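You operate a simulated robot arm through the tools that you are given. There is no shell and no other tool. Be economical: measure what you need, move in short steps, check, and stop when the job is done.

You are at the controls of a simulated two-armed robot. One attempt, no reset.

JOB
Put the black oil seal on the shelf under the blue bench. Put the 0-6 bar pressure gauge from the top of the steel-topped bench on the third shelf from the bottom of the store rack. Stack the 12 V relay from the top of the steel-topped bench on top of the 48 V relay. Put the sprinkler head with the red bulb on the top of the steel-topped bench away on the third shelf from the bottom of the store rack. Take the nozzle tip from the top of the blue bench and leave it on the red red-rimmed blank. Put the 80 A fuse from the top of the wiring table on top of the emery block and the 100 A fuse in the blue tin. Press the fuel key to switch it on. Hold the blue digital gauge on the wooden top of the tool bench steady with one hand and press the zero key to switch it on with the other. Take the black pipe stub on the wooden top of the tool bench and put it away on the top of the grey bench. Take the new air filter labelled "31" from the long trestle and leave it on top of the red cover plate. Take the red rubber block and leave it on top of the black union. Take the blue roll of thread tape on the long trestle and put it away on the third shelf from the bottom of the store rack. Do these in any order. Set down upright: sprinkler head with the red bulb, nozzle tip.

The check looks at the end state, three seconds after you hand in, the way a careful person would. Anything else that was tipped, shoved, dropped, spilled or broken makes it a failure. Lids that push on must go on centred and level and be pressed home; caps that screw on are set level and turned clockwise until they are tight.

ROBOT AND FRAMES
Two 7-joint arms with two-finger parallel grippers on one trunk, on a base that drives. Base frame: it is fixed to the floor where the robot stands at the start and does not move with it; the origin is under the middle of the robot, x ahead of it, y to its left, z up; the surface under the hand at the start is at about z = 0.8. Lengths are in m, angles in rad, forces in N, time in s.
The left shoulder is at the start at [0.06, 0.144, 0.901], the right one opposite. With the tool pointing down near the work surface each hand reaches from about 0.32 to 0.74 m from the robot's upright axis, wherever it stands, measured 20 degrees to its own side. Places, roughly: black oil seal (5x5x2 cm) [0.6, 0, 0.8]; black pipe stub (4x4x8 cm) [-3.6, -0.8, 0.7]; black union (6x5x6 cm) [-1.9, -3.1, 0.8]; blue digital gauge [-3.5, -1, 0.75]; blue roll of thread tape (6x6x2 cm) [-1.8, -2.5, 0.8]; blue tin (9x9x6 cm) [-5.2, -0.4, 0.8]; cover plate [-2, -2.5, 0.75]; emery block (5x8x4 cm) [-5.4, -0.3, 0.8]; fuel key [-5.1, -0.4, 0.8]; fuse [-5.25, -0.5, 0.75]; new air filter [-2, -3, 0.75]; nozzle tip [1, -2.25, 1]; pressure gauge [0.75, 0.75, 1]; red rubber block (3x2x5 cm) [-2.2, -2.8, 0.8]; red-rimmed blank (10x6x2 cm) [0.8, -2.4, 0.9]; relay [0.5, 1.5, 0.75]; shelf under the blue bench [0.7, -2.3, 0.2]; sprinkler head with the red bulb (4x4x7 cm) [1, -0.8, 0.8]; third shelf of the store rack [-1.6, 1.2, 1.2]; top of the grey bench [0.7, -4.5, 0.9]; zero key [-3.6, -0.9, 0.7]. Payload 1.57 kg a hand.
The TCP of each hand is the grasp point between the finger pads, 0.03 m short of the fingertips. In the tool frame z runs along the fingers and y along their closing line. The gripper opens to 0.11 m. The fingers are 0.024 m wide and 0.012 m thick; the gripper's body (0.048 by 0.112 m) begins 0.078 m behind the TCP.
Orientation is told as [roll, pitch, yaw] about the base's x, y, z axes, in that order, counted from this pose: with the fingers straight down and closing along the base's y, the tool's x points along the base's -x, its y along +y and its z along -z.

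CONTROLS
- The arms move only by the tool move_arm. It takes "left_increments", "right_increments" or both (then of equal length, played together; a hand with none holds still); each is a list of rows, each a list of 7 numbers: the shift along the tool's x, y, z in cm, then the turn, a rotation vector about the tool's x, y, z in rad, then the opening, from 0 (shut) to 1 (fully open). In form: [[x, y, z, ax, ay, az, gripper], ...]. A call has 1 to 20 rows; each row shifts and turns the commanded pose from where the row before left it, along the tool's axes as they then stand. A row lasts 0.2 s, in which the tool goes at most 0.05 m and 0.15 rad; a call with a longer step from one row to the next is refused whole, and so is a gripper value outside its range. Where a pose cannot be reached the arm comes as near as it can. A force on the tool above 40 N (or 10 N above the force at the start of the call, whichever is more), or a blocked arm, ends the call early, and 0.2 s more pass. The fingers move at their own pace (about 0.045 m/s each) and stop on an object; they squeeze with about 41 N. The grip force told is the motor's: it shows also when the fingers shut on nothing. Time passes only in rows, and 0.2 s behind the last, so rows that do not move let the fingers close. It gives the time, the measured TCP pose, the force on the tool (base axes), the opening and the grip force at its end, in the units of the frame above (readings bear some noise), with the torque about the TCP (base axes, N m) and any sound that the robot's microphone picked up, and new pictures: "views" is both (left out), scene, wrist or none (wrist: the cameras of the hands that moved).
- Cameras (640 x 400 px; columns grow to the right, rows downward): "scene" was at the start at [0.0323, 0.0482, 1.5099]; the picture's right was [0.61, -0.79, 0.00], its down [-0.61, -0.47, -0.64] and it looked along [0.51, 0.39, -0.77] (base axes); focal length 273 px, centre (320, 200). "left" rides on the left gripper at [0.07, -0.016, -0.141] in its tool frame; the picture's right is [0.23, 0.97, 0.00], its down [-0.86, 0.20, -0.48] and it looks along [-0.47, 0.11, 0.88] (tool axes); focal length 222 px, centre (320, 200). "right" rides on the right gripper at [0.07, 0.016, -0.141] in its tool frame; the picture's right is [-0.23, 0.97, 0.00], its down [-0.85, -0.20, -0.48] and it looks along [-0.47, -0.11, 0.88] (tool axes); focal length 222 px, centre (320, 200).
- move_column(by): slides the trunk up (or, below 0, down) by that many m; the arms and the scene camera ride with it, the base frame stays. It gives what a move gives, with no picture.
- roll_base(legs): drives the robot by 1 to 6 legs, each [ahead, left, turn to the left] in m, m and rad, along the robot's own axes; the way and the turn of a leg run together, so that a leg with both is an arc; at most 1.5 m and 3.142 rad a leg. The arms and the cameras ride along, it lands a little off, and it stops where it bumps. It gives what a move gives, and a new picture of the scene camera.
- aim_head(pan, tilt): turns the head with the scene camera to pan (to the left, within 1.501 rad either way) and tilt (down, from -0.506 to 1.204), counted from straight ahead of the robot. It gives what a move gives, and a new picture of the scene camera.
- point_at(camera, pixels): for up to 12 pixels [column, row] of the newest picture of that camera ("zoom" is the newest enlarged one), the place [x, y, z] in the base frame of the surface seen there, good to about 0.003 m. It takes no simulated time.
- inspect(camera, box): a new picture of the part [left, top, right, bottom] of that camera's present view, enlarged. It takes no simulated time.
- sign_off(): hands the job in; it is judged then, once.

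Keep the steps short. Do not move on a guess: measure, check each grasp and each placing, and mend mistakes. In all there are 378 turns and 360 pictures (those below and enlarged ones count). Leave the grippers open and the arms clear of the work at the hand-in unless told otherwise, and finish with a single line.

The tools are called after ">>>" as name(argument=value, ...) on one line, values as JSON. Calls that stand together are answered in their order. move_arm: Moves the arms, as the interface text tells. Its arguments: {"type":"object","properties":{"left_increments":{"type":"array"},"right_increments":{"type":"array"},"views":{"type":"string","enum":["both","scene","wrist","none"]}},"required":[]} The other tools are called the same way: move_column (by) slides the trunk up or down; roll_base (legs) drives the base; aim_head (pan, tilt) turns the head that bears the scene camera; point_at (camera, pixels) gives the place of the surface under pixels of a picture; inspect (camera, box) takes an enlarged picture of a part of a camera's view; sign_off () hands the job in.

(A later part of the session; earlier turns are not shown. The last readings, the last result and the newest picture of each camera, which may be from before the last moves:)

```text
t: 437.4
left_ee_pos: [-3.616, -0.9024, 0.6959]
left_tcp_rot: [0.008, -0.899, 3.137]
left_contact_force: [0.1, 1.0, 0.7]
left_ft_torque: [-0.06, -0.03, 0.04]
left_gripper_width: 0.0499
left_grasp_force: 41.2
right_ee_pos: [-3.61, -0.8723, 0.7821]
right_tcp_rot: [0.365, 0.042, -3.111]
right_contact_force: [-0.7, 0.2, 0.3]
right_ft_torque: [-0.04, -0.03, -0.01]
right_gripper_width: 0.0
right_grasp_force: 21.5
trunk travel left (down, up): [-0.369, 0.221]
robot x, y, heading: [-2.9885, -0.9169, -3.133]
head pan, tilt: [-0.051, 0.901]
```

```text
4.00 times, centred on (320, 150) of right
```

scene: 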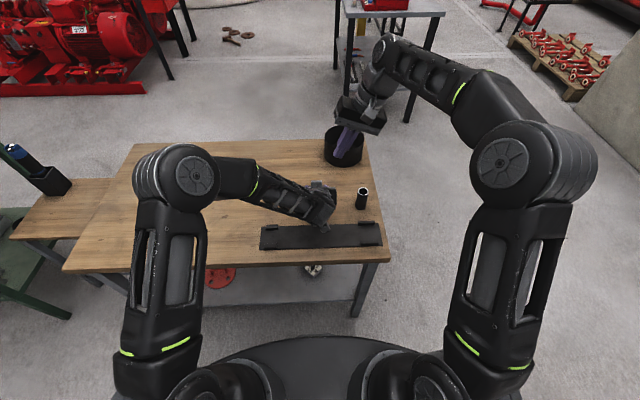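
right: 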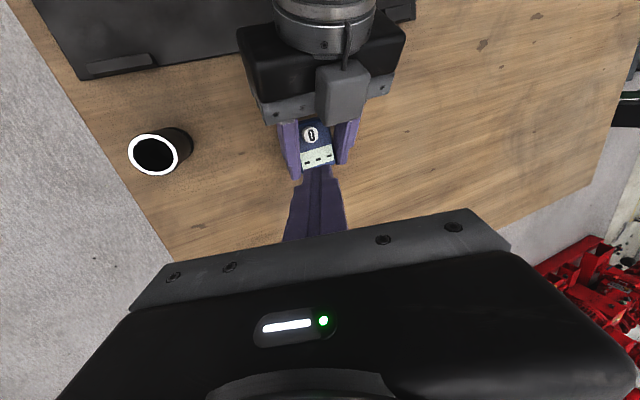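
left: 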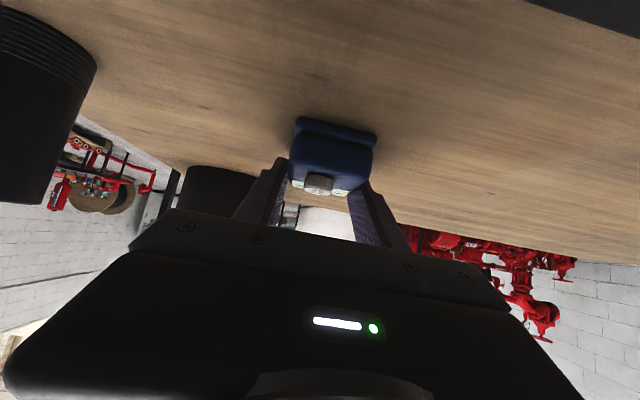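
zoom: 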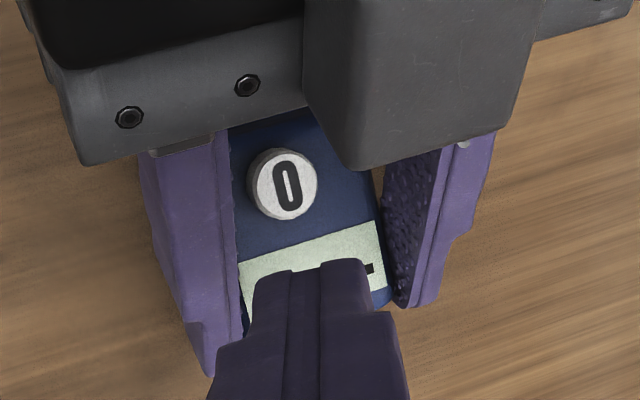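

>>> move_arm(right_increments=[[-1, 0, -3.5, 0, 0, 0, 0], [-1, 0, -3.5, 0, 0, 0, 0]], views="none")

>>> inspect(camera="right", box=[280, 110, 360, 180])

```text
t: 438.0
left_ee_pos: [-3.6151, -0.9023, 0.694]
left_tcp_rot: [0.007, -0.9, 3.137]
left_contact_force: [0.3, -0.1, 0.1]
left_ft_torque: [0.06, 0.05, 0.01]
left_gripper_width: 0.0498
left_grasp_force: 41.5
right_ee_pos: [-3.6345, -0.8518, 0.8456]
right_tcp_rot: [0.364, 0.036, -3.115]
right_contact_force: [0.6, 0.5, 1.3]
right_ft_torque: [0.0, -0.01, 0.0]
right_gripper_width: 0.0
right_grasp_force: 21.0
trunk travel left (down, up): [-0.369, 0.221]
robot x, y, heading: [-2.99, -0.918, -3.132]
head pan, tilt: [-0.051, 0.901]
```

```text
5.71 times, centred on (320, 145) of right
```

zoom: 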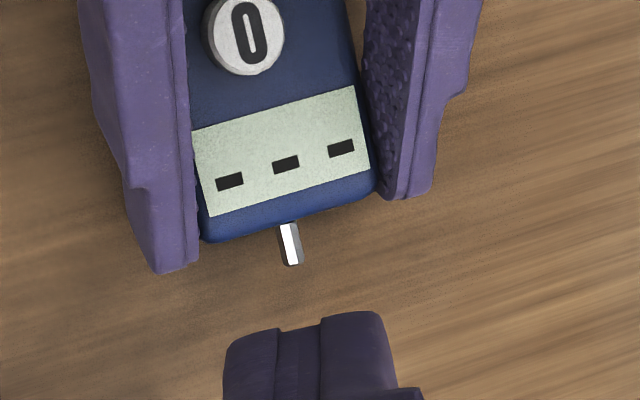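

Display still shows dashes. Try again with the right hand nearly vertical so the finger faces sit flat on the key.

>>> move_arm(right_increments=[[0, 0, 0, 0.13, 0, 0, 0], [0, 0, 0, 0.13, 0, 0, 0], [1.5, 1.5, 2.0, 0, 0, 0, 0], [1.55, 1.5, 3.0, 0, 0, 0, 0], [0, 0, 3.0, 0, 0, 0, 0], [0, 0, 0, 0, 0, 0, 0]], views="none")

>>> inspect(camera="right", box=[240, 80, 400, 230])

```text
t: 439.4
left_ee_pos: [-3.6156, -0.9025, 0.6957]
left_tcp_rot: [0.008, -0.899, 3.139]
left_contact_force: [0.5, 0.0, 0.4]
left_ft_torque: [0.12, 0.02, 0.02]
left_gripper_width: 0.0499
left_grasp_force: 40.9
right_ee_pos: [-3.6003, -0.9047, 0.7827]
right_tcp_rot: [0.364, 0.034, -3.112]
right_contact_force: [0.1, -0.3, 0.0]
right_ft_torque: [0.01, 0.02, -0.01]
right_gripper_width: 0.0002
right_grasp_force: 21.5
right hand out of reach, approached as far as the arm can: row 1, 2
trunk travel left (down, up): [-0.369, 0.221]
robot x, y, heading: [-2.988, -0.9148, -3.128]
head pan, tilt: [-0.051, 0.901]
```

```text
2.67 times, centred on (320, 155) of right
```

zoom: 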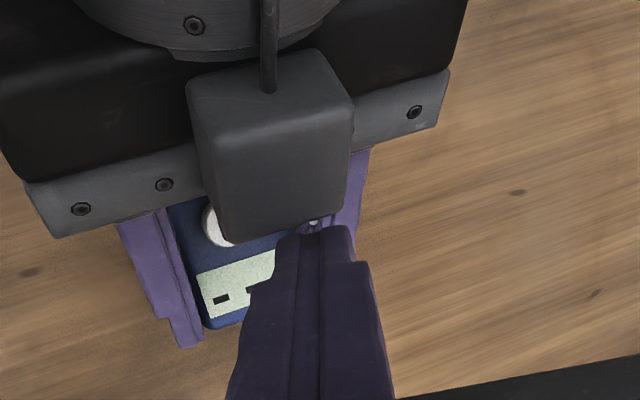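

The readings (large torque on the left hand) show the right gripper body bore on the block of the left gripper, not the key. I'll regrip with the left hand at a flatter pitch (1.05) and 1 cm further back so that block is out of the way.

>>> move_arm(right_increments=[[0, 0, -3, 0, 0, 0, 0], [0, 0, -3, 0, 0, 0, 0], [0, 0, 0, 0, 0, 0, 0], [0, 0, 0, 0, 0, 0, 0], [0, 0, 0, 0, 0, 0, 0], [0, 0, 0, 0, 0, 0, 0], [0, 0, 0, 0, 0, 0, 0], [0, 0, 0, 0, 0, 0, 0]], left_increments=[[0, 0, 0, 0, 0, 0, 0.3], [0, 0, 0, 0, 0, 0, 0.65], [0, 0, 0, 0, 0, 0, 0.65], [0.6, 0, -0.8, 0, -0.15, 0, 0.65], [0.2, 0, 0, 0, 0, 0, 0.65], [0, 0, 0, 0, 0, 0, 0.3], [0, 0, 0, 0, 0, 0, 0.3], [0, 0, 0, 0, 0, 0, 0.3]], views="none")

>>> inspect(camera="right", box=[220, 60, 420, 230])

```text
t: 441.2
left_ee_pos: [-3.6052, -0.9019, 0.6938]
left_tcp_rot: [0.009, -1.049, 3.135]
left_contact_force: [0.8, -0.1, 0.4]
left_ft_torque: [0.07, 0.14, 0.04]
left_gripper_width: 0.05
left_grasp_force: 28.3
right_ee_pos: [-3.6028, -0.8849, 0.8403]
right_tcp_rot: [0.364, 0.036, -3.114]
right_contact_force: [-0.5, -0.7, 0.2]
right_ft_torque: [-0.01, 0.01, -0.04]
right_gripper_width: 0.0002
right_grasp_force: 21.0
trunk travel left (down, up): [-0.369, 0.221]
robot x, y, heading: [-2.984, -0.9144, -3.128]
head pan, tilt: [-0.051, 0.901]
```

```text
2.35 times, centred on (320, 145) of right
```

zoom: 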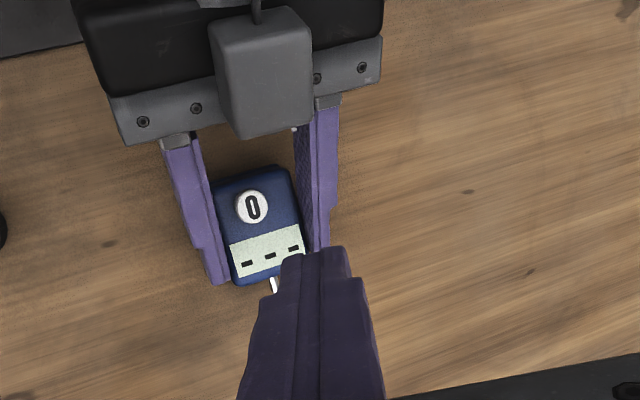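

>>> point_at(camera="zoom", pixels=[[252, 207], [240, 207], [264, 210], [253, 195], [251, 220], [250, 135], [300, 110], [230, 110], [225, 190], [295, 180]])

```text
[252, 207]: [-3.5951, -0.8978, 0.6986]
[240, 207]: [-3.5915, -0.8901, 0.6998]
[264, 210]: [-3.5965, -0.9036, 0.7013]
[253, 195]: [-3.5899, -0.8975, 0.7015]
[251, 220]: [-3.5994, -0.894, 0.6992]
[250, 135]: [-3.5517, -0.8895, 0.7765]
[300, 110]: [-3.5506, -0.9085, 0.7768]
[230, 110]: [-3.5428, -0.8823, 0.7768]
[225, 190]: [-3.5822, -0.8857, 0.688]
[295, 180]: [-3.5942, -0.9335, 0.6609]
```

>>> move_arm(right_increments=[[0.05, -0.95, 3.0, 0, 0, 0, 0], [0.05, -0.95, 3.0, 0, 0, 0, 0], [0, -0.95, 3.2, 0, 0, 0, 0], [0, -0.12, 0.7, 0, 0, 0, 0], [0, 0, 0.3, 0, 0, 0, 0], [0, 0, 0, 0, 0, 0, 0]], views="none")

>>> inspect(camera="right", box=[240, 80, 400, 230])

```text
t: 442.6
left_ee_pos: [-3.605, -0.901, 0.6935]
left_tcp_rot: [0.008, -1.049, 3.134]
left_contact_force: [0.0, -0.1, 0.2]
left_ft_torque: [0.09, 0.09, -0.01]
left_gripper_width: 0.0501
left_grasp_force: 40.5
right_ee_pos: [-3.5979, -0.8915, 0.7343]
right_tcp_rot: [0.364, 0.036, -3.113]
right_contact_force: [0.0, 0.4, -0.4]
right_ft_torque: [0.0, 0.01, 0.03]
right_gripper_width: 0.0001
right_grasp_force: 21.3
trunk travel left (down, up): [-0.369, 0.221]
robot x, y, heading: [-2.9884, -0.9126, -3.132]
head pan, tilt: [-0.051, 0.901]
```

```text
2.67 times, centred on (320, 155) of right
```

zoom: 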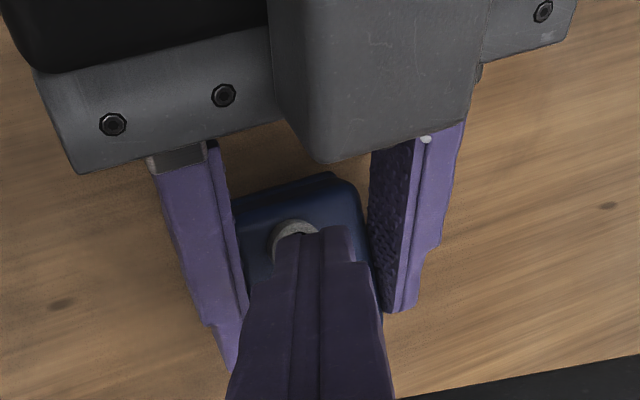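

>>> move_arm(right_increments=[[0, 0, 0.15, 0, 0, 0, 0], [0, 0, 0.15, 0, 0, 0, 0], [0, 0, 0.15, 0, 0, 0, 0], [0, 0, 0, 0, 0, 0, 0]], views="none")

```text
t: 443.6
left_ee_pos: [-3.6046, -0.9016, 0.6941]
left_tcp_rot: [0.009, -1.05, 3.135]
left_contact_force: [-1.0, -0.3, -0.5]
left_ft_torque: [0.13, 0.15, -0.03]
left_gripper_width: 0.0498
left_grasp_force: 41.9
right_ee_pos: [-3.5984, -0.8923, 0.7295]
right_tcp_rot: [0.365, 0.034, -3.113]
right_contact_force: [0.4, 0.4, 0.9]
right_ft_torque: [0.0, -0.01, 0.01]
right_gripper_width: 0.0
right_grasp_force: 21.1
trunk travel left (down, up): [-0.369, 0.221]
robot x, y, heading: [-2.9855, -0.9166, -3.129]
head pan, tilt: [-0.051, 0.901]
```

>>> move_arm(right_increments=[[0, 0, 0.15, 0, 0, 0, 0], [0, 0, 0.15, 0, 0, 0, 0], [0, 0, 0.15, 0, 0, 0, 0], [0, 0, 0.1, 0, 0, 0, 0], [0, 0, 0, 0, 0, 0, 0]], views="none")

```text
t: 444.8
left_ee_pos: [-3.6057, -0.9022, 0.6946]
left_tcp_rot: [0.011, -1.05, 3.136]
left_contact_force: [-2.2, 0.3, 0.2]
left_ft_torque: [0.24, 0.31, 0.04]
left_gripper_width: 0.0498
left_grasp_force: 40.7
right_ee_pos: [-3.5973, -0.8934, 0.7243]
right_tcp_rot: [0.364, 0.034, -3.114]
right_contact_force: [-1.7, 0.6, 7.5]
right_ft_torque: [0.01, 0.03, 0.02]
right_gripper_width: 0.0001
right_grasp_force: 21.5
trunk travel left (down, up): [-0.369, 0.221]
robot x, y, heading: [-2.9927, -0.9166, -3.128]
head pan, tilt: [-0.051, 0.901]
heard: click
```

"Click" heard. Withdraw the right hand and check the display.

>>> move_arm(right_increments=[[0, 0, -2, 0, 0, 0, 0], [-1, 0, -4, 0, 0, 0, 0], [-1, 0, -4, 0, 0, 0, 0], [-1, 0, -4, 0, 0, 0, 0]], views="none")

>>> inspect(camera="right", box=[270, 90, 370, 180])

```text
t: 445.8
left_ee_pos: [-3.6036, -0.9017, 0.6943]
left_tcp_rot: [0.009, -1.049, 3.134]
left_contact_force: [0.3, -0.5, 0.5]
left_ft_torque: [0.1, 0.02, -0.02]
left_gripper_width: 0.0498
left_grasp_force: 41.1
right_ee_pos: [-3.6303, -0.8499, 0.8455]
right_tcp_rot: [0.362, 0.037, -3.114]
right_contact_force: [-0.4, -0.1, 1.0]
right_ft_torque: [0.0, -0.02, 0.0]
right_gripper_width: 0.0
right_grasp_force: 21.5
right hand out of reach, approached as far as the arm can: row 4
trunk travel left (down, up): [-0.369, 0.221]
robot x, y, heading: [-2.987, -0.9157, -3.128]
head pan, tilt: [-0.051, 0.901]
```

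```text
4.44 times, centred on (320, 135) of right
```

zoom: 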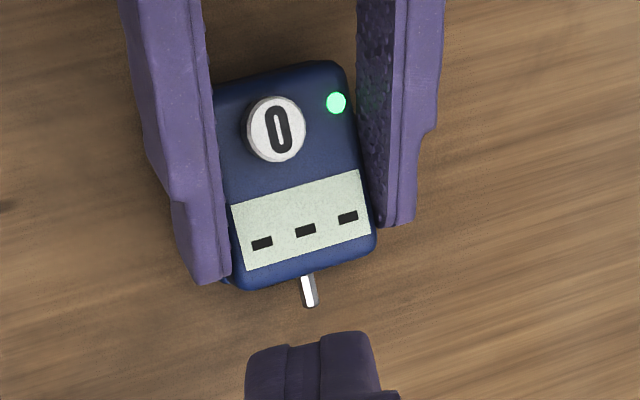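

Green lamp is lit. Release the gauge with the left hand and withdraw; bring the right hand north and unroll it.

>>> move_arm(left_increments=[[0, 0, 0, 0, 0, 0, 0.65], [0, 0, 0, 0, 0, 0, 0.65], [0, 0, -2, 0, 0, 0, 0.65], [0, 0, -4, 0, 0, 0, 0.65], [-2, 0, -3, 0, 0, 0, 0.65], [-3, 0, -2, 0, 0, 0, 0.65], [-3, 1, -2, 0, 0, 0, 0.65], [-3, 3, -1, 0, 0, 0, 0.65], [-3, 3, -1, 0, 0, 0, 0.65]], right_increments=[[0, -2, -2, 0, 0, 0, 0.7], [0, -3, -1, 0, 0, 0, 0.7], [1, -4, -1, 0, 0, 0, 0.7], [1, -4, 0, 0.12, 0, 0, 0.7], [1, -4, 0, 0.12, 0, 0, 0.7], [1, -2, 0, 0.12, 0, 0, 0.7], [1, 0, 0, 0, 0, 0, 0.7], [0, 0, 0, 0, 0, 0, 0.7], [0, 0, 0, 0, 0, 0, 0.7]], views="both")

```text
t: 447.8
left_ee_pos: [-3.5426, -0.9719, 0.8921]
left_tcp_rot: [0.011, -1.049, 3.134]
left_contact_force: [-0.1, 0.4, -0.9]
left_ft_torque: [0.04, 0.0, 0.02]
left_gripper_width: 0.0715
left_grasp_force: 0.1
right_ee_pos: [-3.5842, -0.6716, 0.8213]
right_tcp_rot: [0.004, 0.035, -3.116]
right_contact_force: [-0.4, -0.2, 0.0]
right_ft_torque: [0.01, 0.04, -0.02]
right_gripper_width: 0.077
right_grasp_force: 0.0
right hand out of reach, approached as far as the arm can: row 1, 2
trunk travel left (down, up): [-0.369, 0.221]
robot x, y, heading: [-2.985, -0.9163, -3.128]
head pan, tilt: [-0.051, 0.901]
```

scene: 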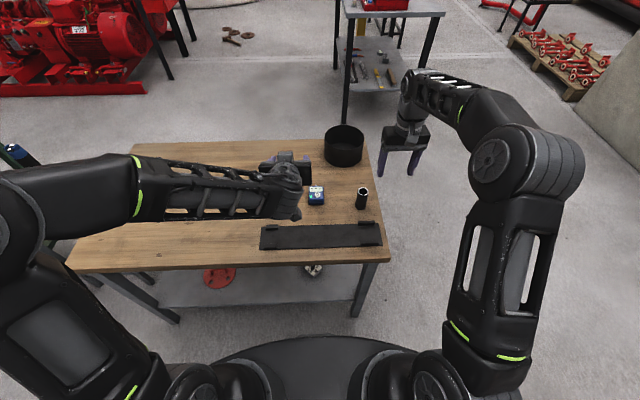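
right: 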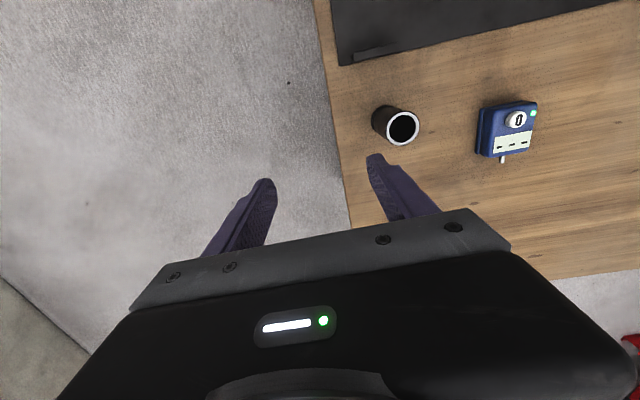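
left: 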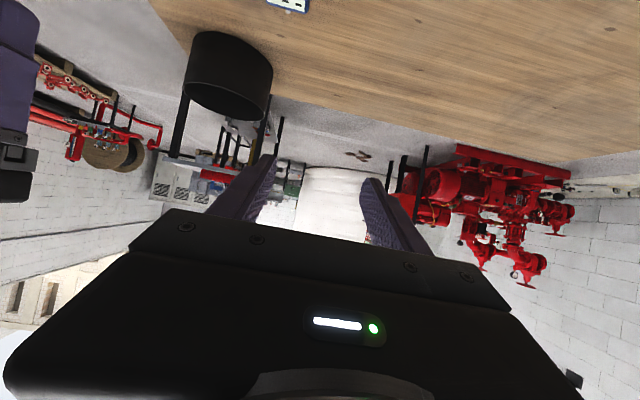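

Measure the stub's rim (right view (402,127)).

>>> point_at(camera="right", pixels=[[388, 128], [418, 127], [402, 111], [403, 144], [385, 110]])

```text
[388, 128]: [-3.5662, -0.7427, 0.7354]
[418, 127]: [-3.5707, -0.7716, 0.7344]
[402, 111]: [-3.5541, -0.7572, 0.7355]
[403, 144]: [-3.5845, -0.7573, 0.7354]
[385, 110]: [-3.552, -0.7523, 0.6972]
```

Stub centre (−3.569,−0.757), top 0.7355. Align and descend.

>>> move_arm(right_increments=[[0.5, 2.85, 0, 0, -0.035, 0, 0.7], [0.5, 2.85, 0, 0, 0, 0, 0.7], [0.5, 2.85, 0, 0, 0, 0, 0.7], [0, 0, 3, 0, 0, 0, 0.7], [0, 0, 0, 0, 0, 0, 0.7]], views="wrist")

```text
t: 449.0
left_ee_pos: [-3.5434, -0.97, 0.8907]
left_tcp_rot: [0.009, -1.05, 3.135]
left_contact_force: [1.0, 0.3, 0.2]
left_ft_torque: [0.03, -0.01, -0.03]
left_gripper_width: 0.072
left_grasp_force: 0.1
right_ee_pos: [-3.5652, -0.7578, 0.7926]
right_tcp_rot: [0.003, 0.0, -3.115]
right_contact_force: [0.9, 0.0, 0.5]
right_ft_torque: [0.01, 0.05, -0.02]
right_gripper_width: 0.077
right_grasp_force: 0.0
trunk travel left (down, up): [-0.369, 0.221]
robot x, y, heading: [-2.9877, -0.914, -3.134]
head pan, tilt: [-0.051, 0.901]
```

right: 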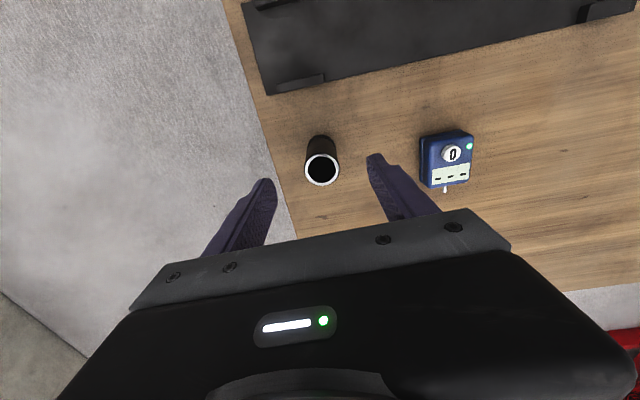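

>>> move_arm(right_increments=[[-0.4, 0, 3.5, 0, 0, 0, 0.7], [0, 0, 4, 0, 0, 0, 0.7], [0, 0, 0, 0, 0, 0, 0.1], [0, 0, 0, 0, 0, 0, 0.1], [0, 0, 0, 0, 0, 0, 0.1], [0, 0, 0, 0, 0, 0, 0.1], [0, 0, -3, 0, 0, 0, 0.1], [0, 0, -4, 0, 0, 0, 0.1], [0, 0, -4, 0, 0, 0, 0.1], [0, 0, -3, 0, 0, 0, 0.1]], views="wrist")

```text
t: 451.2
left_ee_pos: [-3.5433, -0.9701, 0.8916]
left_tcp_rot: [0.007, -1.049, 3.135]
left_contact_force: [0.0, 0.2, 0.8]
left_ft_torque: [0.03, 0.01, 0.0]
left_gripper_width: 0.0714
left_grasp_force: 0.1
right_ee_pos: [-3.5676, -0.7573, 0.8595]
right_tcp_rot: [0.003, 0.001, -3.114]
right_contact_force: [-1.4, 0.2, -2.4]
right_ft_torque: [-0.08, 0.02, -0.01]
right_gripper_width: 0.0326
right_grasp_force: 41.4
trunk travel left (down, up): [-0.369, 0.221]
robot x, y, heading: [-2.9903, -0.9125, -3.127]
head pan, tilt: [-0.051, 0.901]
```

right: 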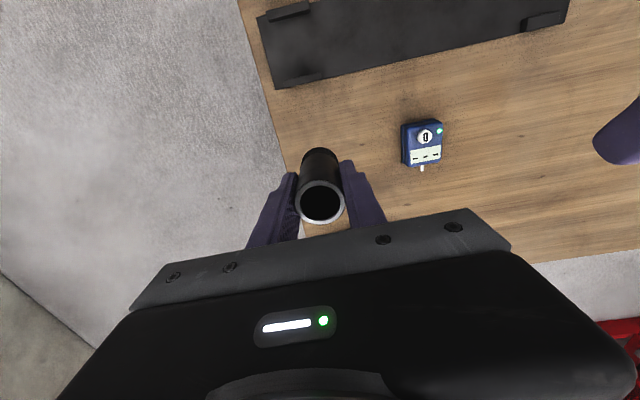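

Stub held (its bottom ≈0.058 below TCP). Raise the trunk, retract both hands, and drive to the grey bench.

>>> move_column(by=0.21)

>>> move_arm(right_increments=[[4, -1, 0, 0, 0, 0, 0.1], [4, -1, 0, 0, 0, 0, 0.1], [4, -1, 0, 0, 0, 0, 0.1], [3, -1, 0, 0, 0, 0, 0.1]], left_increments=[[0, 2, -3, 0, 0.14, 0, 0.65], [0, 2, -3, 0, 0.14, 0, 0.65], [0, 3, -3, 0, 0.14, 0, 0.65], [0, 3, -3, 0, 0.14, 0, 0.65]], views="none")

>>> roll_base(legs=[[0, 0, 3.13], [0, -0.46, 0], [1.5, 0, 0], [1.2, 0, 0], [0, -1.4, 0], [0, -1.4, 0]])

>>> aim_head(pan=-0.15, tilt=0.6)

```text
t: 453.5
left_ee_pos: [-3.5434, -0.9699, 1.1016]
left_tcp_rot: [0.009, -1.048, 3.135]
left_contact_force: [-0.5, -0.5, 1.0]
left_ft_torque: [-0.01, 0.02, -0.02]
left_gripper_width: 0.0714
left_grasp_force: 0.1
right_ee_pos: [-3.5698, -0.7593, 1.0681]
right_tcp_rot: [0.005, 0.002, -3.115]
right_contact_force: [0.0, -0.3, -2.1]
right_ft_torque: [0.03, 0.02, -0.02]
right_gripper_width: 0.0331
right_grasp_force: 40.4
trunk travel left (down, up): [-0.579, 0.011]
robot x, y, heading: [-2.9877, -0.9174, -3.123]
head pan, tilt: [-0.051, 0.901]
```

```text
t: 454.5
left_ee_pos: [-3.4565, -1.0699, 1.1809]
left_tcp_rot: [0.003, -0.487, -3.142]
left_contact_force: [-0.5, 0.8, 0.1]
left_ft_torque: [0.02, 0.01, -0.02]
left_gripper_width: 0.0715
left_grasp_force: 0.0
right_ee_pos: [-3.4215, -0.7165, 1.0691]
right_tcp_rot: [0.005, 0.0, -3.114]
right_contact_force: [-0.3, 0.5, -2.3]
right_ft_torque: [-0.01, 0.0, 0.01]
right_gripper_width: 0.0329
right_grasp_force: 41.5
trunk travel left (down, up): [-0.579, 0.011]
robot x, y, heading: [-2.988, -0.9129, -3.128]
head pan, tilt: [-0.051, 0.901]
```

```text
t: 490.6
left_ee_pos: [0.2988, -3.9301, 1.1806]
left_tcp_rot: [0.006, -0.488, 0.033]
left_contact_force: [0.7, -0.2, -0.2]
left_ft_torque: [-0.03, 0.04, 0.02]
left_gripper_width: 0.0714
left_grasp_force: 0.1
right_ee_pos: [0.2773, -4.2855, 1.0692]
right_tcp_rot: [0.003, 0.0, 0.06]
right_contact_force: [-0.2, 0.1, -2.6]
right_ft_torque: [0.02, -0.03, 0.01]
right_gripper_width: 0.0324
right_grasp_force: 40.5
trunk travel left (down, up): [-0.579, 0.011]
robot x, y, heading: [-0.1639, -4.1005, 0.049]
head pan, tilt: [-0.051, 0.901]
```

scene: 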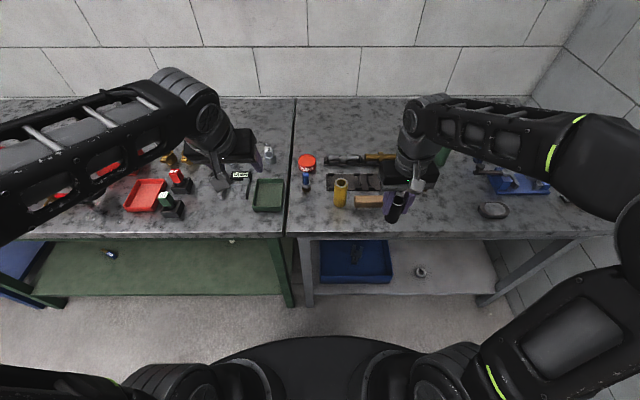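

```text
t: 491.4
left_ee_pos: [0.2987, -3.9297, 1.1808]
left_tcp_rot: [0.005, -0.489, 0.034]
left_contact_force: [-0.6, 0.4, 0.3]
left_ft_torque: [0.04, 0.0, 0.01]
left_gripper_width: 0.0717
left_grasp_force: 0.1
right_ee_pos: [0.2766, -4.2852, 1.0697]
right_tcp_rot: [0.004, 0.0, 0.062]
right_contact_force: [0.0, 0.5, -2.3]
right_ft_torque: [0.0, -0.04, 0.01]
right_gripper_width: 0.0326
right_grasp_force: 40.4
trunk travel left (down, up): [-0.579, 0.011]
robot x, y, heading: [-0.1626, -4.0999, 0.052]
head pan, tilt: [-0.15, 0.6]
```

scene: 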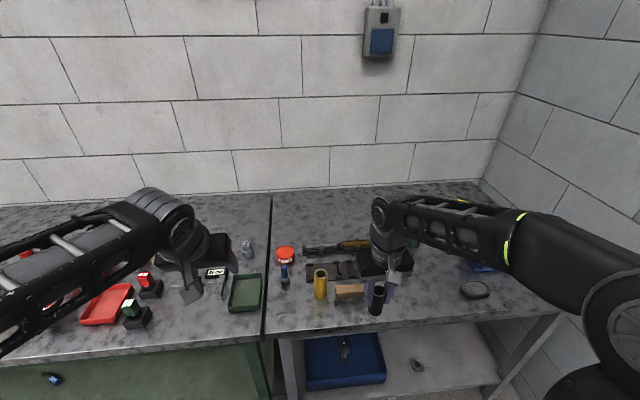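

>>> point_at(camera="scene", pixels=[[430, 295], [440, 275], [425, 312], [348, 290], [475, 288], [420, 322], [300, 315], [460, 270], [408, 280]])

>>> inspect(camera="scene", box=[265, 220, 525, 345])

```text
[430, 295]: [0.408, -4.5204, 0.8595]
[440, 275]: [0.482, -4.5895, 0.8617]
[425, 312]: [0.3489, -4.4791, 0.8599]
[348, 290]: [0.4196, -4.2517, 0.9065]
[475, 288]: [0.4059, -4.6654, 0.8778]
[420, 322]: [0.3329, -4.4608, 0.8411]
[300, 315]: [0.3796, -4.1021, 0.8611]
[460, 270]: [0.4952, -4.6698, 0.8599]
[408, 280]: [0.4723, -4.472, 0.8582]
```

```text
2.46 times, centred on (395, 282) of scene
```

zoom: 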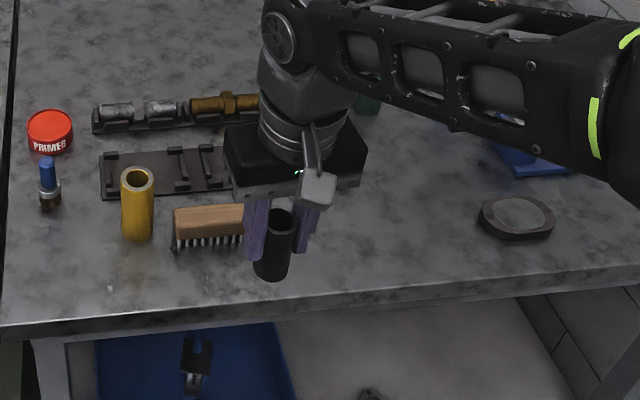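

Clear spot at (0.44,−4.50), z 0.860. Drive the hand over it, then lower.

>>> roll_base(legs=[[0, 0, -0.05], [0, -0.21, 0], [0.16, 0, 0]])

>>> move_column(by=-0.1)

>>> inspect(camera="scene", box=[265, 180, 525, 345])

```text
t: 494.5
left_ee_pos: [0.4685, -4.1633, 1.1803]
left_tcp_rot: [0.005, -0.487, -0.015]
left_contact_force: [-0.2, -0.4, -0.5]
left_ft_torque: [0.0, 0.0, 0.01]
left_gripper_width: 0.0715
left_grasp_force: 0.1
right_ee_pos: [0.4278, -4.5149, 1.0698]
right_tcp_rot: [0.003, 0.002, 0.014]
right_contact_force: [0.6, 0.7, -2.8]
right_ft_torque: [-0.01, 0.02, 0.0]
right_gripper_width: 0.0326
right_grasp_force: 40.9
trunk travel left (down, up): [-0.579, 0.011]
robot x, y, heading: [-0.0008, -4.3091, -0.001]
head pan, tilt: [-0.15, 0.6]
```

scene: 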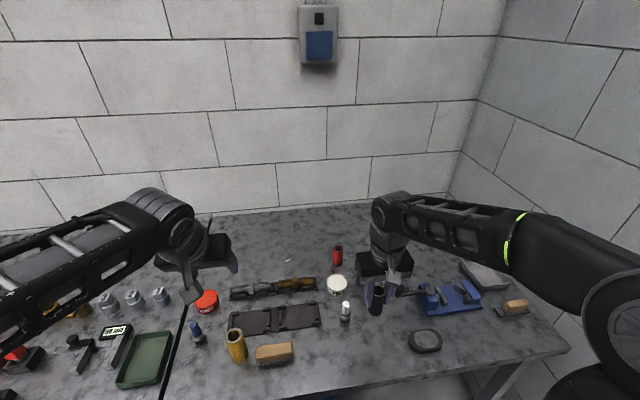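

```text
t: 495.8
left_ee_pos: [0.4672, -4.1632, 1.0812]
left_tcp_rot: [0.005, -0.488, -0.015]
left_contact_force: [-0.3, -0.1, 0.3]
left_ft_torque: [-0.01, -0.04, 0.01]
left_gripper_width: 0.0713
left_grasp_force: 0.0
right_ee_pos: [0.4278, -4.5169, 0.9708]
right_tcp_rot: [0.004, -0.001, 0.014]
right_contact_force: [0.6, 0.1, -1.5]
right_ft_torque: [0.02, 0.01, -0.01]
right_gripper_width: 0.0324
right_grasp_force: 40.9
trunk travel left (down, up): [-0.479, 0.111]
robot x, y, heading: [-0.0031, -4.312, 0.001]
head pan, tilt: [-0.15, 0.6]
```

```text
2.42 times, centred on (395, 262) of scene
```

zoom: 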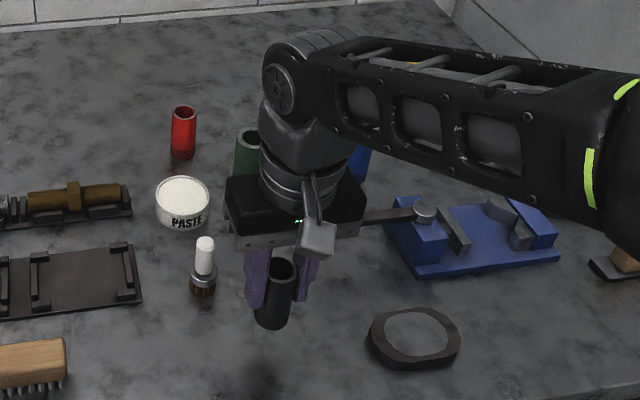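

>>> point_at(camera="zoom", pixels=[[385, 216], [425, 212], [400, 330], [205, 285], [270, 335], [375, 345]])

>>> move_arm(right_increments=[[0, 0, 2.5, 0, 0, 0, 0.1], [0, 0, 1.8, 0, 0, 0, 0.1], [0, 0, 0.4, 0, 0, 0, 0.1], [0, 0, 0, 0, 0, 0, 0.1]], views="none")

```text
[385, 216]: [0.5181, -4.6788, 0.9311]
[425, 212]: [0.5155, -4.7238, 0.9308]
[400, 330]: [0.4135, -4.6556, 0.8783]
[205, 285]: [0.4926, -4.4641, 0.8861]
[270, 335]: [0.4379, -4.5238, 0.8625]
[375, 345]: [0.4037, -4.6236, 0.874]
```

```text
t: 496.8
left_ee_pos: [0.467, -4.1639, 1.0794]
left_tcp_rot: [0.006, -0.489, -0.013]
left_contact_force: [-0.4, 0.3, -0.2]
left_ft_torque: [-0.01, 0.0, 0.01]
left_gripper_width: 0.0715
left_grasp_force: 0.0
right_ee_pos: [0.4283, -4.5177, 0.9217]
right_tcp_rot: [0.005, 0.002, 0.014]
right_contact_force: [0.2, -0.7, -3.6]
right_ft_torque: [0.02, 0.01, -0.01]
right_gripper_width: 0.0324
right_grasp_force: 40.9
trunk travel left (down, up): [-0.479, 0.111]
robot x, y, heading: [-0.0033, -4.3108, -0.002]
head pan, tilt: [-0.15, 0.6]
```

>>> move_arm(right_increments=[[0, 0, 0.2, 0, 0, 0, 0.1], [0, 0, 0.15, 0, 0, 0, 0.1], [0, 0, 0, 0, 0, 0, 0.1]], views="none")

```text
t: 497.6
left_ee_pos: [0.4655, -4.1635, 1.081]
left_tcp_rot: [0.005, -0.489, -0.014]
left_contact_force: [0.2, -0.3, 0.5]
left_ft_torque: [0.0, -0.05, -0.01]
left_gripper_width: 0.0716
left_grasp_force: 0.1
right_ee_pos: [0.4256, -4.5172, 0.9192]
right_tcp_rot: [0.003, 0.001, 0.012]
right_contact_force: [0.2, 0.2, -1.7]
right_ft_torque: [0.03, -0.02, 0.02]
right_gripper_width: 0.0327
right_grasp_force: 40.8
trunk travel left (down, up): [-0.479, 0.111]
robot x, y, heading: [-0.0062, -4.31, -0.001]
head pan, tilt: [-0.15, 0.6]
```

>>> move_arm(right_increments=[[0, 0, 0.15, 0, 0, 0, 0.1], [0, 0, 0.15, 0, 0, 0, 0.1], [0, 0, 0, 0, 0, 0, 0.1]], views="none")

```text
t: 498.4
left_ee_pos: [0.4653, -4.163, 1.0823]
left_tcp_rot: [0.004, -0.49, -0.014]
left_contact_force: [0.7, 1.1, 0.3]
left_ft_torque: [-0.01, 0.01, 0.01]
left_gripper_width: 0.0716
left_grasp_force: 0.0
right_ee_pos: [0.4273, -4.5169, 0.9184]
right_tcp_rot: [0.004, -0.005, 0.012]
right_contact_force: [-0.4, -10.1, 32.1]
right_ft_torque: [-0.58, 0.45, 0.01]
right_gripper_width: 0.0329
right_grasp_force: 40.6
trunk travel left (down, up): [-0.479, 0.111]
robot x, y, heading: [-0.006, -4.3094, -0.001]
head pan, tilt: [-0.15, 0.6]
```

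Firm contact (32 N). Ease up 2 mm, release, lift.

>>> move_arm(right_increments=[[0, 0, -0.2, 0, 0, 0, 0.1], [0, 0, 0, 0, 0, 0, 0.4], [0, 0, 0, 0, 0, 0, 0.7], [0, 0, 0, 0, 0, 0, 0.7], [0, 0, -3, 0, 0, 0, 0.7], [0, 0, -4, 0, 0, 0, 0.7], [0, 0, -4, 0, 0, 0, 0.7]], views="none")

>>> inspect(camera="scene", box=[305, 210, 465, 345])

```text
t: 500.0
left_ee_pos: [0.4668, -4.163, 1.0811]
left_tcp_rot: [0.005, -0.489, -0.014]
left_contact_force: [-0.4, 0.1, -0.4]
left_ft_torque: [0.04, 0.03, 0.02]
left_gripper_width: 0.0718
left_grasp_force: 0.1
right_ee_pos: [0.4256, -4.5149, 1.0267]
right_tcp_rot: [0.004, -0.001, 0.013]
right_contact_force: [-0.1, 0.8, -0.9]
right_ft_torque: [0.03, 0.02, 0.0]
right_gripper_width: 0.0769
right_grasp_force: 0.0
trunk travel left (down, up): [-0.479, 0.111]
robot x, y, heading: [-0.0024, -4.3125, -0.004]
head pan, tilt: [-0.15, 0.6]
```

```text
2.96 times, centred on (385, 278) of scene
```

zoom: 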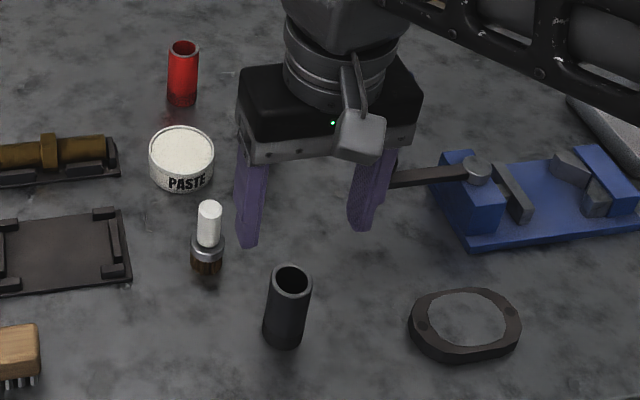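

Stub stands on the grey bench. Now drive to the wiring table (two calls).

>>> roll_base(legs=[[-0.2, 0, 0], [0, 1.45, 0], [0, 1.45, 0], [0, 0, 3.14], [1.3, 0, 0], [1.1, 0, 0]])

>>> aim_head(pan=-0.5, tilt=0.4)

```text
t: 534.2
left_ee_pos: [-2.9943, -1.9665, 1.0808]
left_tcp_rot: [0.006, -0.489, -2.985]
left_contact_force: [-0.3, 0.3, 0.4]
left_ft_torque: [0.01, -0.02, 0.01]
left_gripper_width: 0.0713
left_grasp_force: 0.1
right_ee_pos: [-3.0138, -1.6129, 1.0277]
right_tcp_rot: [0.004, 0.001, -2.958]
right_contact_force: [-0.2, -0.8, 0.2]
right_ft_torque: [-0.03, 0.01, 0.01]
right_gripper_width: 0.0769
right_grasp_force: 0.1
trunk travel left (down, up): [-0.479, 0.111]
robot x, y, heading: [-2.5553, -1.7426, -2.974]
head pan, tilt: [-0.15, 0.6]
```

scene: 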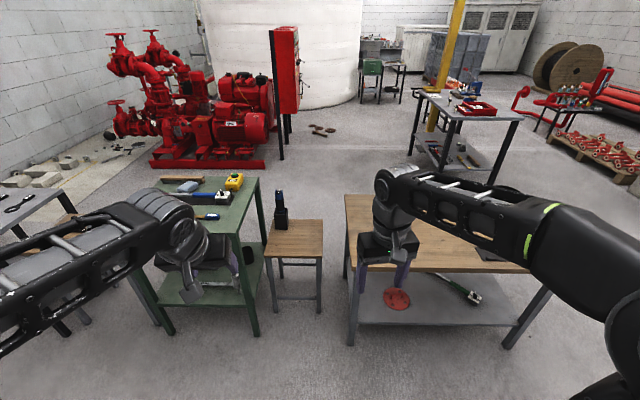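

```text
t: 535.1
left_ee_pos: [-2.9941, -1.9662, 1.0809]
left_tcp_rot: [0.005, -0.49, -2.984]
left_contact_force: [0.0, -0.3, -1.0]
left_ft_torque: [0.0, 0.02, -0.01]
left_gripper_width: 0.0715
left_grasp_force: 0.1
right_ee_pos: [-3.0138, -1.6133, 1.0275]
right_tcp_rot: [0.003, -0.001, -2.956]
right_contact_force: [-0.3, -0.1, -0.2]
right_ft_torque: [-0.01, -0.02, -0.02]
right_gripper_width: 0.0767
right_grasp_force: 0.0
trunk travel left (down, up): [-0.479, 0.111]
robot x, y, heading: [-2.5585, -1.7399, -2.97]
head pan, tilt: [-0.499, 0.4]
```

scene: 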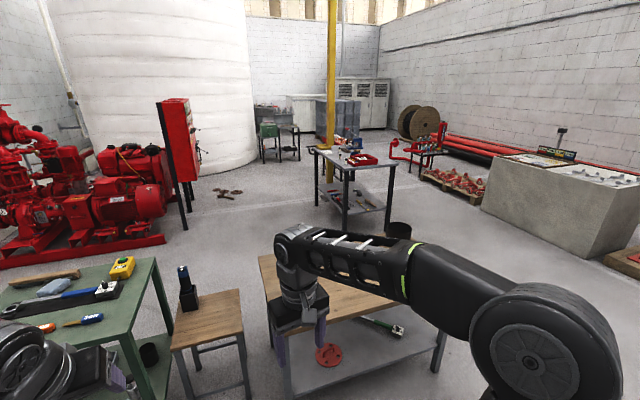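

>>> roll_base(legs=[[0, 0, -0.165]])

>>> aim_head(pan=-0.45, tilt=0.4)

>>> inspect(camera="scene", box=[200, 120, 440, 260])

```text
t: 536.1
left_ee_pos: [-3.0249, -1.8914, 1.0812]
left_tcp_rot: [0.005, -0.488, 3.132]
left_contact_force: [0.1, 0.2, 0.1]
left_ft_torque: [0.03, 0.01, 0.02]
left_gripper_width: 0.0716
left_grasp_force: 0.0
right_ee_pos: [-2.9863, -1.5382, 1.0271]
right_tcp_rot: [0.003, 0.001, -3.121]
right_contact_force: [0.2, 0.9, 0.7]
right_ft_torque: [-0.02, 0.01, -0.01]
right_gripper_width: 0.0771
right_grasp_force: 0.0
trunk travel left (down, up): [-0.479, 0.111]
robot x, y, heading: [-2.5556, -1.7448, -3.141]
head pan, tilt: [-0.499, 0.4]
```

scene: 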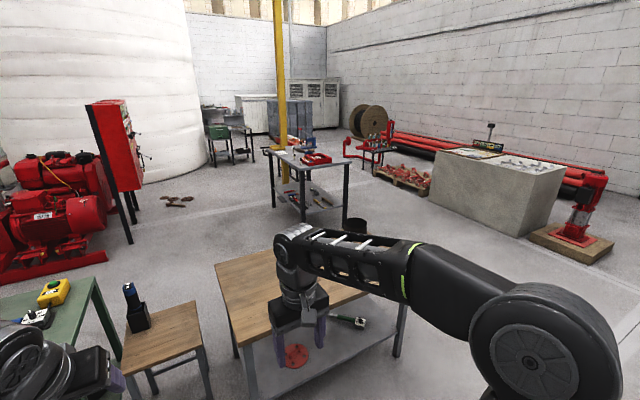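

```text
t: 536.8
left_ee_pos: [-3.0245, -1.8915, 1.0803]
left_tcp_rot: [0.006, -0.488, 3.132]
left_contact_force: [-0.7, -0.2, -0.8]
left_ft_torque: [0.01, -0.04, 0.03]
left_gripper_width: 0.0712
left_grasp_force: 0.1
right_ee_pos: [-2.9868, -1.539, 1.0252]
right_tcp_rot: [0.002, -0.001, -3.122]
right_contact_force: [-1.1, 0.5, -0.6]
right_ft_torque: [0.03, -0.01, -0.01]
right_gripper_width: 0.0768
right_grasp_force: 0.1
trunk travel left (down, up): [-0.479, 0.111]
robot x, y, heading: [-2.5522, -1.7442, -3.136]
head pan, tilt: [-0.45, 0.4]
```

scene: 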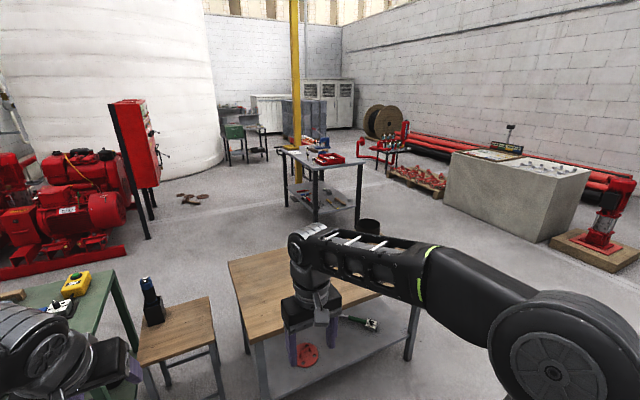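

```text
2.67 times, centred on (320, 190) of scene
```

zoom: 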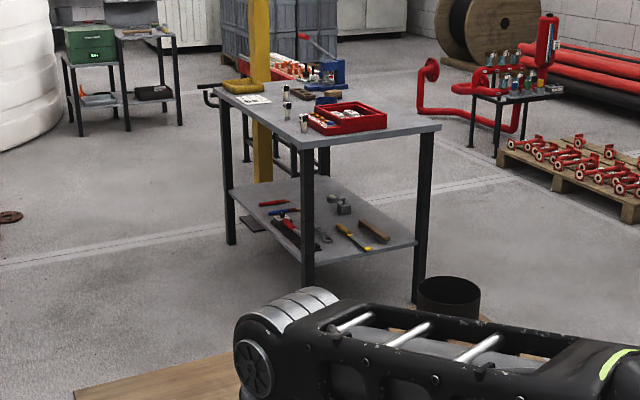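

>>> point_at(camera="zoom", pixels=[[305, 147], [440, 127], [215, 92], [335, 85], [308, 280], [420, 300], [230, 240], [260, 195]])

```text
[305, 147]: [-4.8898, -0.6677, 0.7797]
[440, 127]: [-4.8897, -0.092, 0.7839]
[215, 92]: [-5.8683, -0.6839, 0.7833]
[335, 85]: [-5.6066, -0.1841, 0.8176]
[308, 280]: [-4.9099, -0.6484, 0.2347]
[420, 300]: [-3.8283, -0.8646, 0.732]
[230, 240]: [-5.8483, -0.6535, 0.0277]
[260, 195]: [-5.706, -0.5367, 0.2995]
```

Wiring table: x −5.87…−4.89, y −0.67…−0.09, z 0.785. I'll work from its south side, facing +y.

>>> roll_base(legs=[[0, -1.48, 0], [1.5, 0, 0], [0.33, 0, 0], [0, 0.86, 0], [0.8, 0, 0], [0, 0, -1.57]])

>>> aim_head(pan=0.0, tilt=0.8)

```text
t: 564.7
left_ee_pos: [-5.3369, -0.6812, 1.0811]
left_tcp_rot: [0.007, -0.488, 1.546]
left_contact_force: [0.4, -0.1, -0.1]
left_ft_torque: [0.03, -0.04, 0.01]
left_gripper_width: 0.0716
left_grasp_force: 0.0
right_ee_pos: [-4.984, -0.7259, 1.0274]
right_tcp_rot: [0.004, 0.0, 1.575]
right_contact_force: [0.1, 0.1, -0.2]
right_ft_torque: [-0.02, -0.02, -0.04]
right_gripper_width: 0.0774
right_grasp_force: 0.0
trunk travel left (down, up): [-0.479, 0.111]
robot x, y, heading: [-5.1947, -1.1579, 1.559]
head pan, tilt: [-0.45, 0.4]
```

scene: 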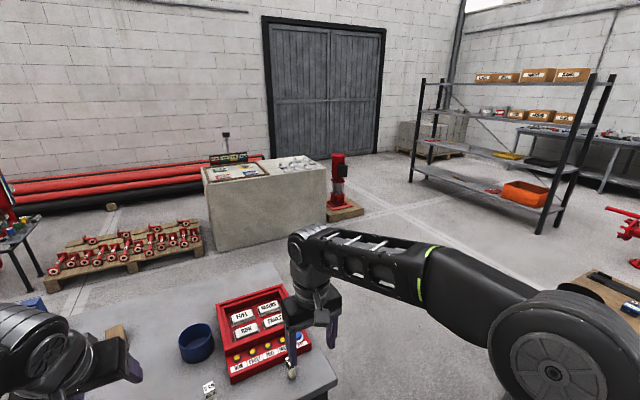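

```text
t: 565.6
left_ee_pos: [-5.3365, -0.6821, 1.0817]
left_tcp_rot: [0.005, -0.487, 1.547]
left_contact_force: [-0.1, -0.4, -0.5]
left_ft_torque: [0.05, 0.01, -0.01]
left_gripper_width: 0.0715
left_grasp_force: 0.1
right_ee_pos: [-4.9846, -0.7259, 1.0275]
right_tcp_rot: [0.003, 0.001, 1.575]
right_contact_force: [0.1, -0.1, 0.6]
right_ft_torque: [-0.01, 0.0, 0.02]
right_gripper_width: 0.077
right_grasp_force: 0.0
trunk travel left (down, up): [-0.479, 0.111]
robot x, y, heading: [-5.1949, -1.1548, 1.553]
head pan, tilt: [0.0, 0.799]
```

scene: 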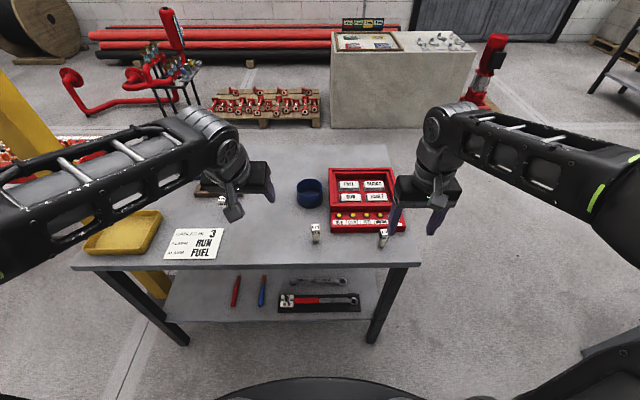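

>>> inspect(camera="scene", box=[70, 160, 270, 285])

>>> inspect(camera="scene", box=[280, 155, 420, 255])

```text
3.20 times, centred on (170, 222) of scene
```

zoom: 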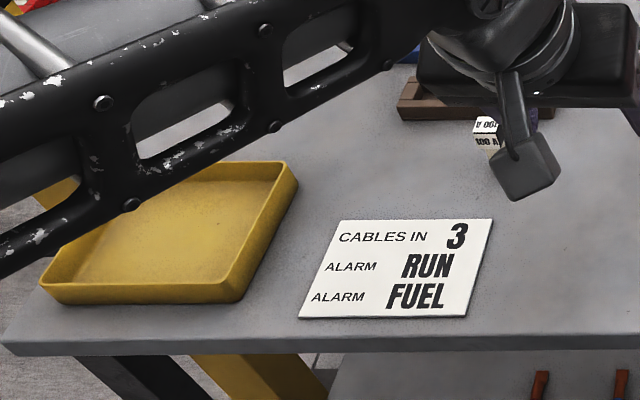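

```text
4.00 times, centred on (350, 205) of scene
```

zoom: 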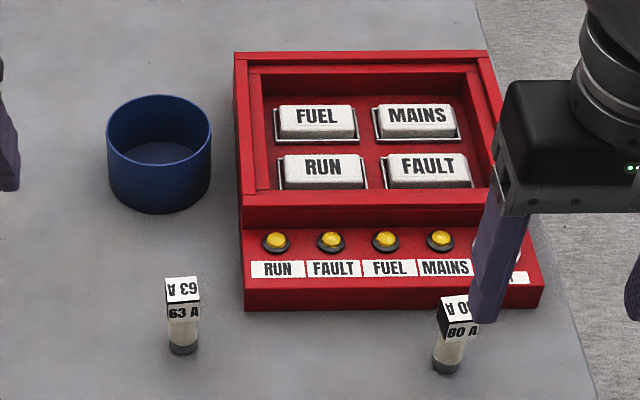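

>>> point_at(camera="zoom", pixels=[[317, 118], [385, 238], [385, 245], [276, 240], [330, 240], [440, 238], [458, 305], [448, 365], [160, 155], [110, 140], [208, 140], [417, 115]])

>>> inspect(camera="left", box=[0, 0, 640, 400])

```text
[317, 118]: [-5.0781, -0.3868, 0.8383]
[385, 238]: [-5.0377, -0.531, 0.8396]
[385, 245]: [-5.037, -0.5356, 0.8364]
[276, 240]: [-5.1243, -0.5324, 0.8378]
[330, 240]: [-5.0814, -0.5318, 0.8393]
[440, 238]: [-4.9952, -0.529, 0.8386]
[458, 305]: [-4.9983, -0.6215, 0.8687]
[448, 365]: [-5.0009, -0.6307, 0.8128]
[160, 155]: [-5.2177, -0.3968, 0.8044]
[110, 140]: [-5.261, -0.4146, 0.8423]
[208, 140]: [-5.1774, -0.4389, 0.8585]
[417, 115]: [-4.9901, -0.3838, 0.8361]
```

```text
1.00 times, centred on (320, 200) of left (not enlarged: the box is as wide or as high as the picture)
```

zoom: 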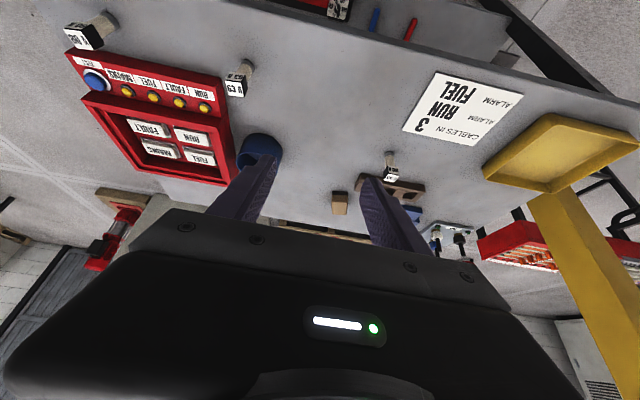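

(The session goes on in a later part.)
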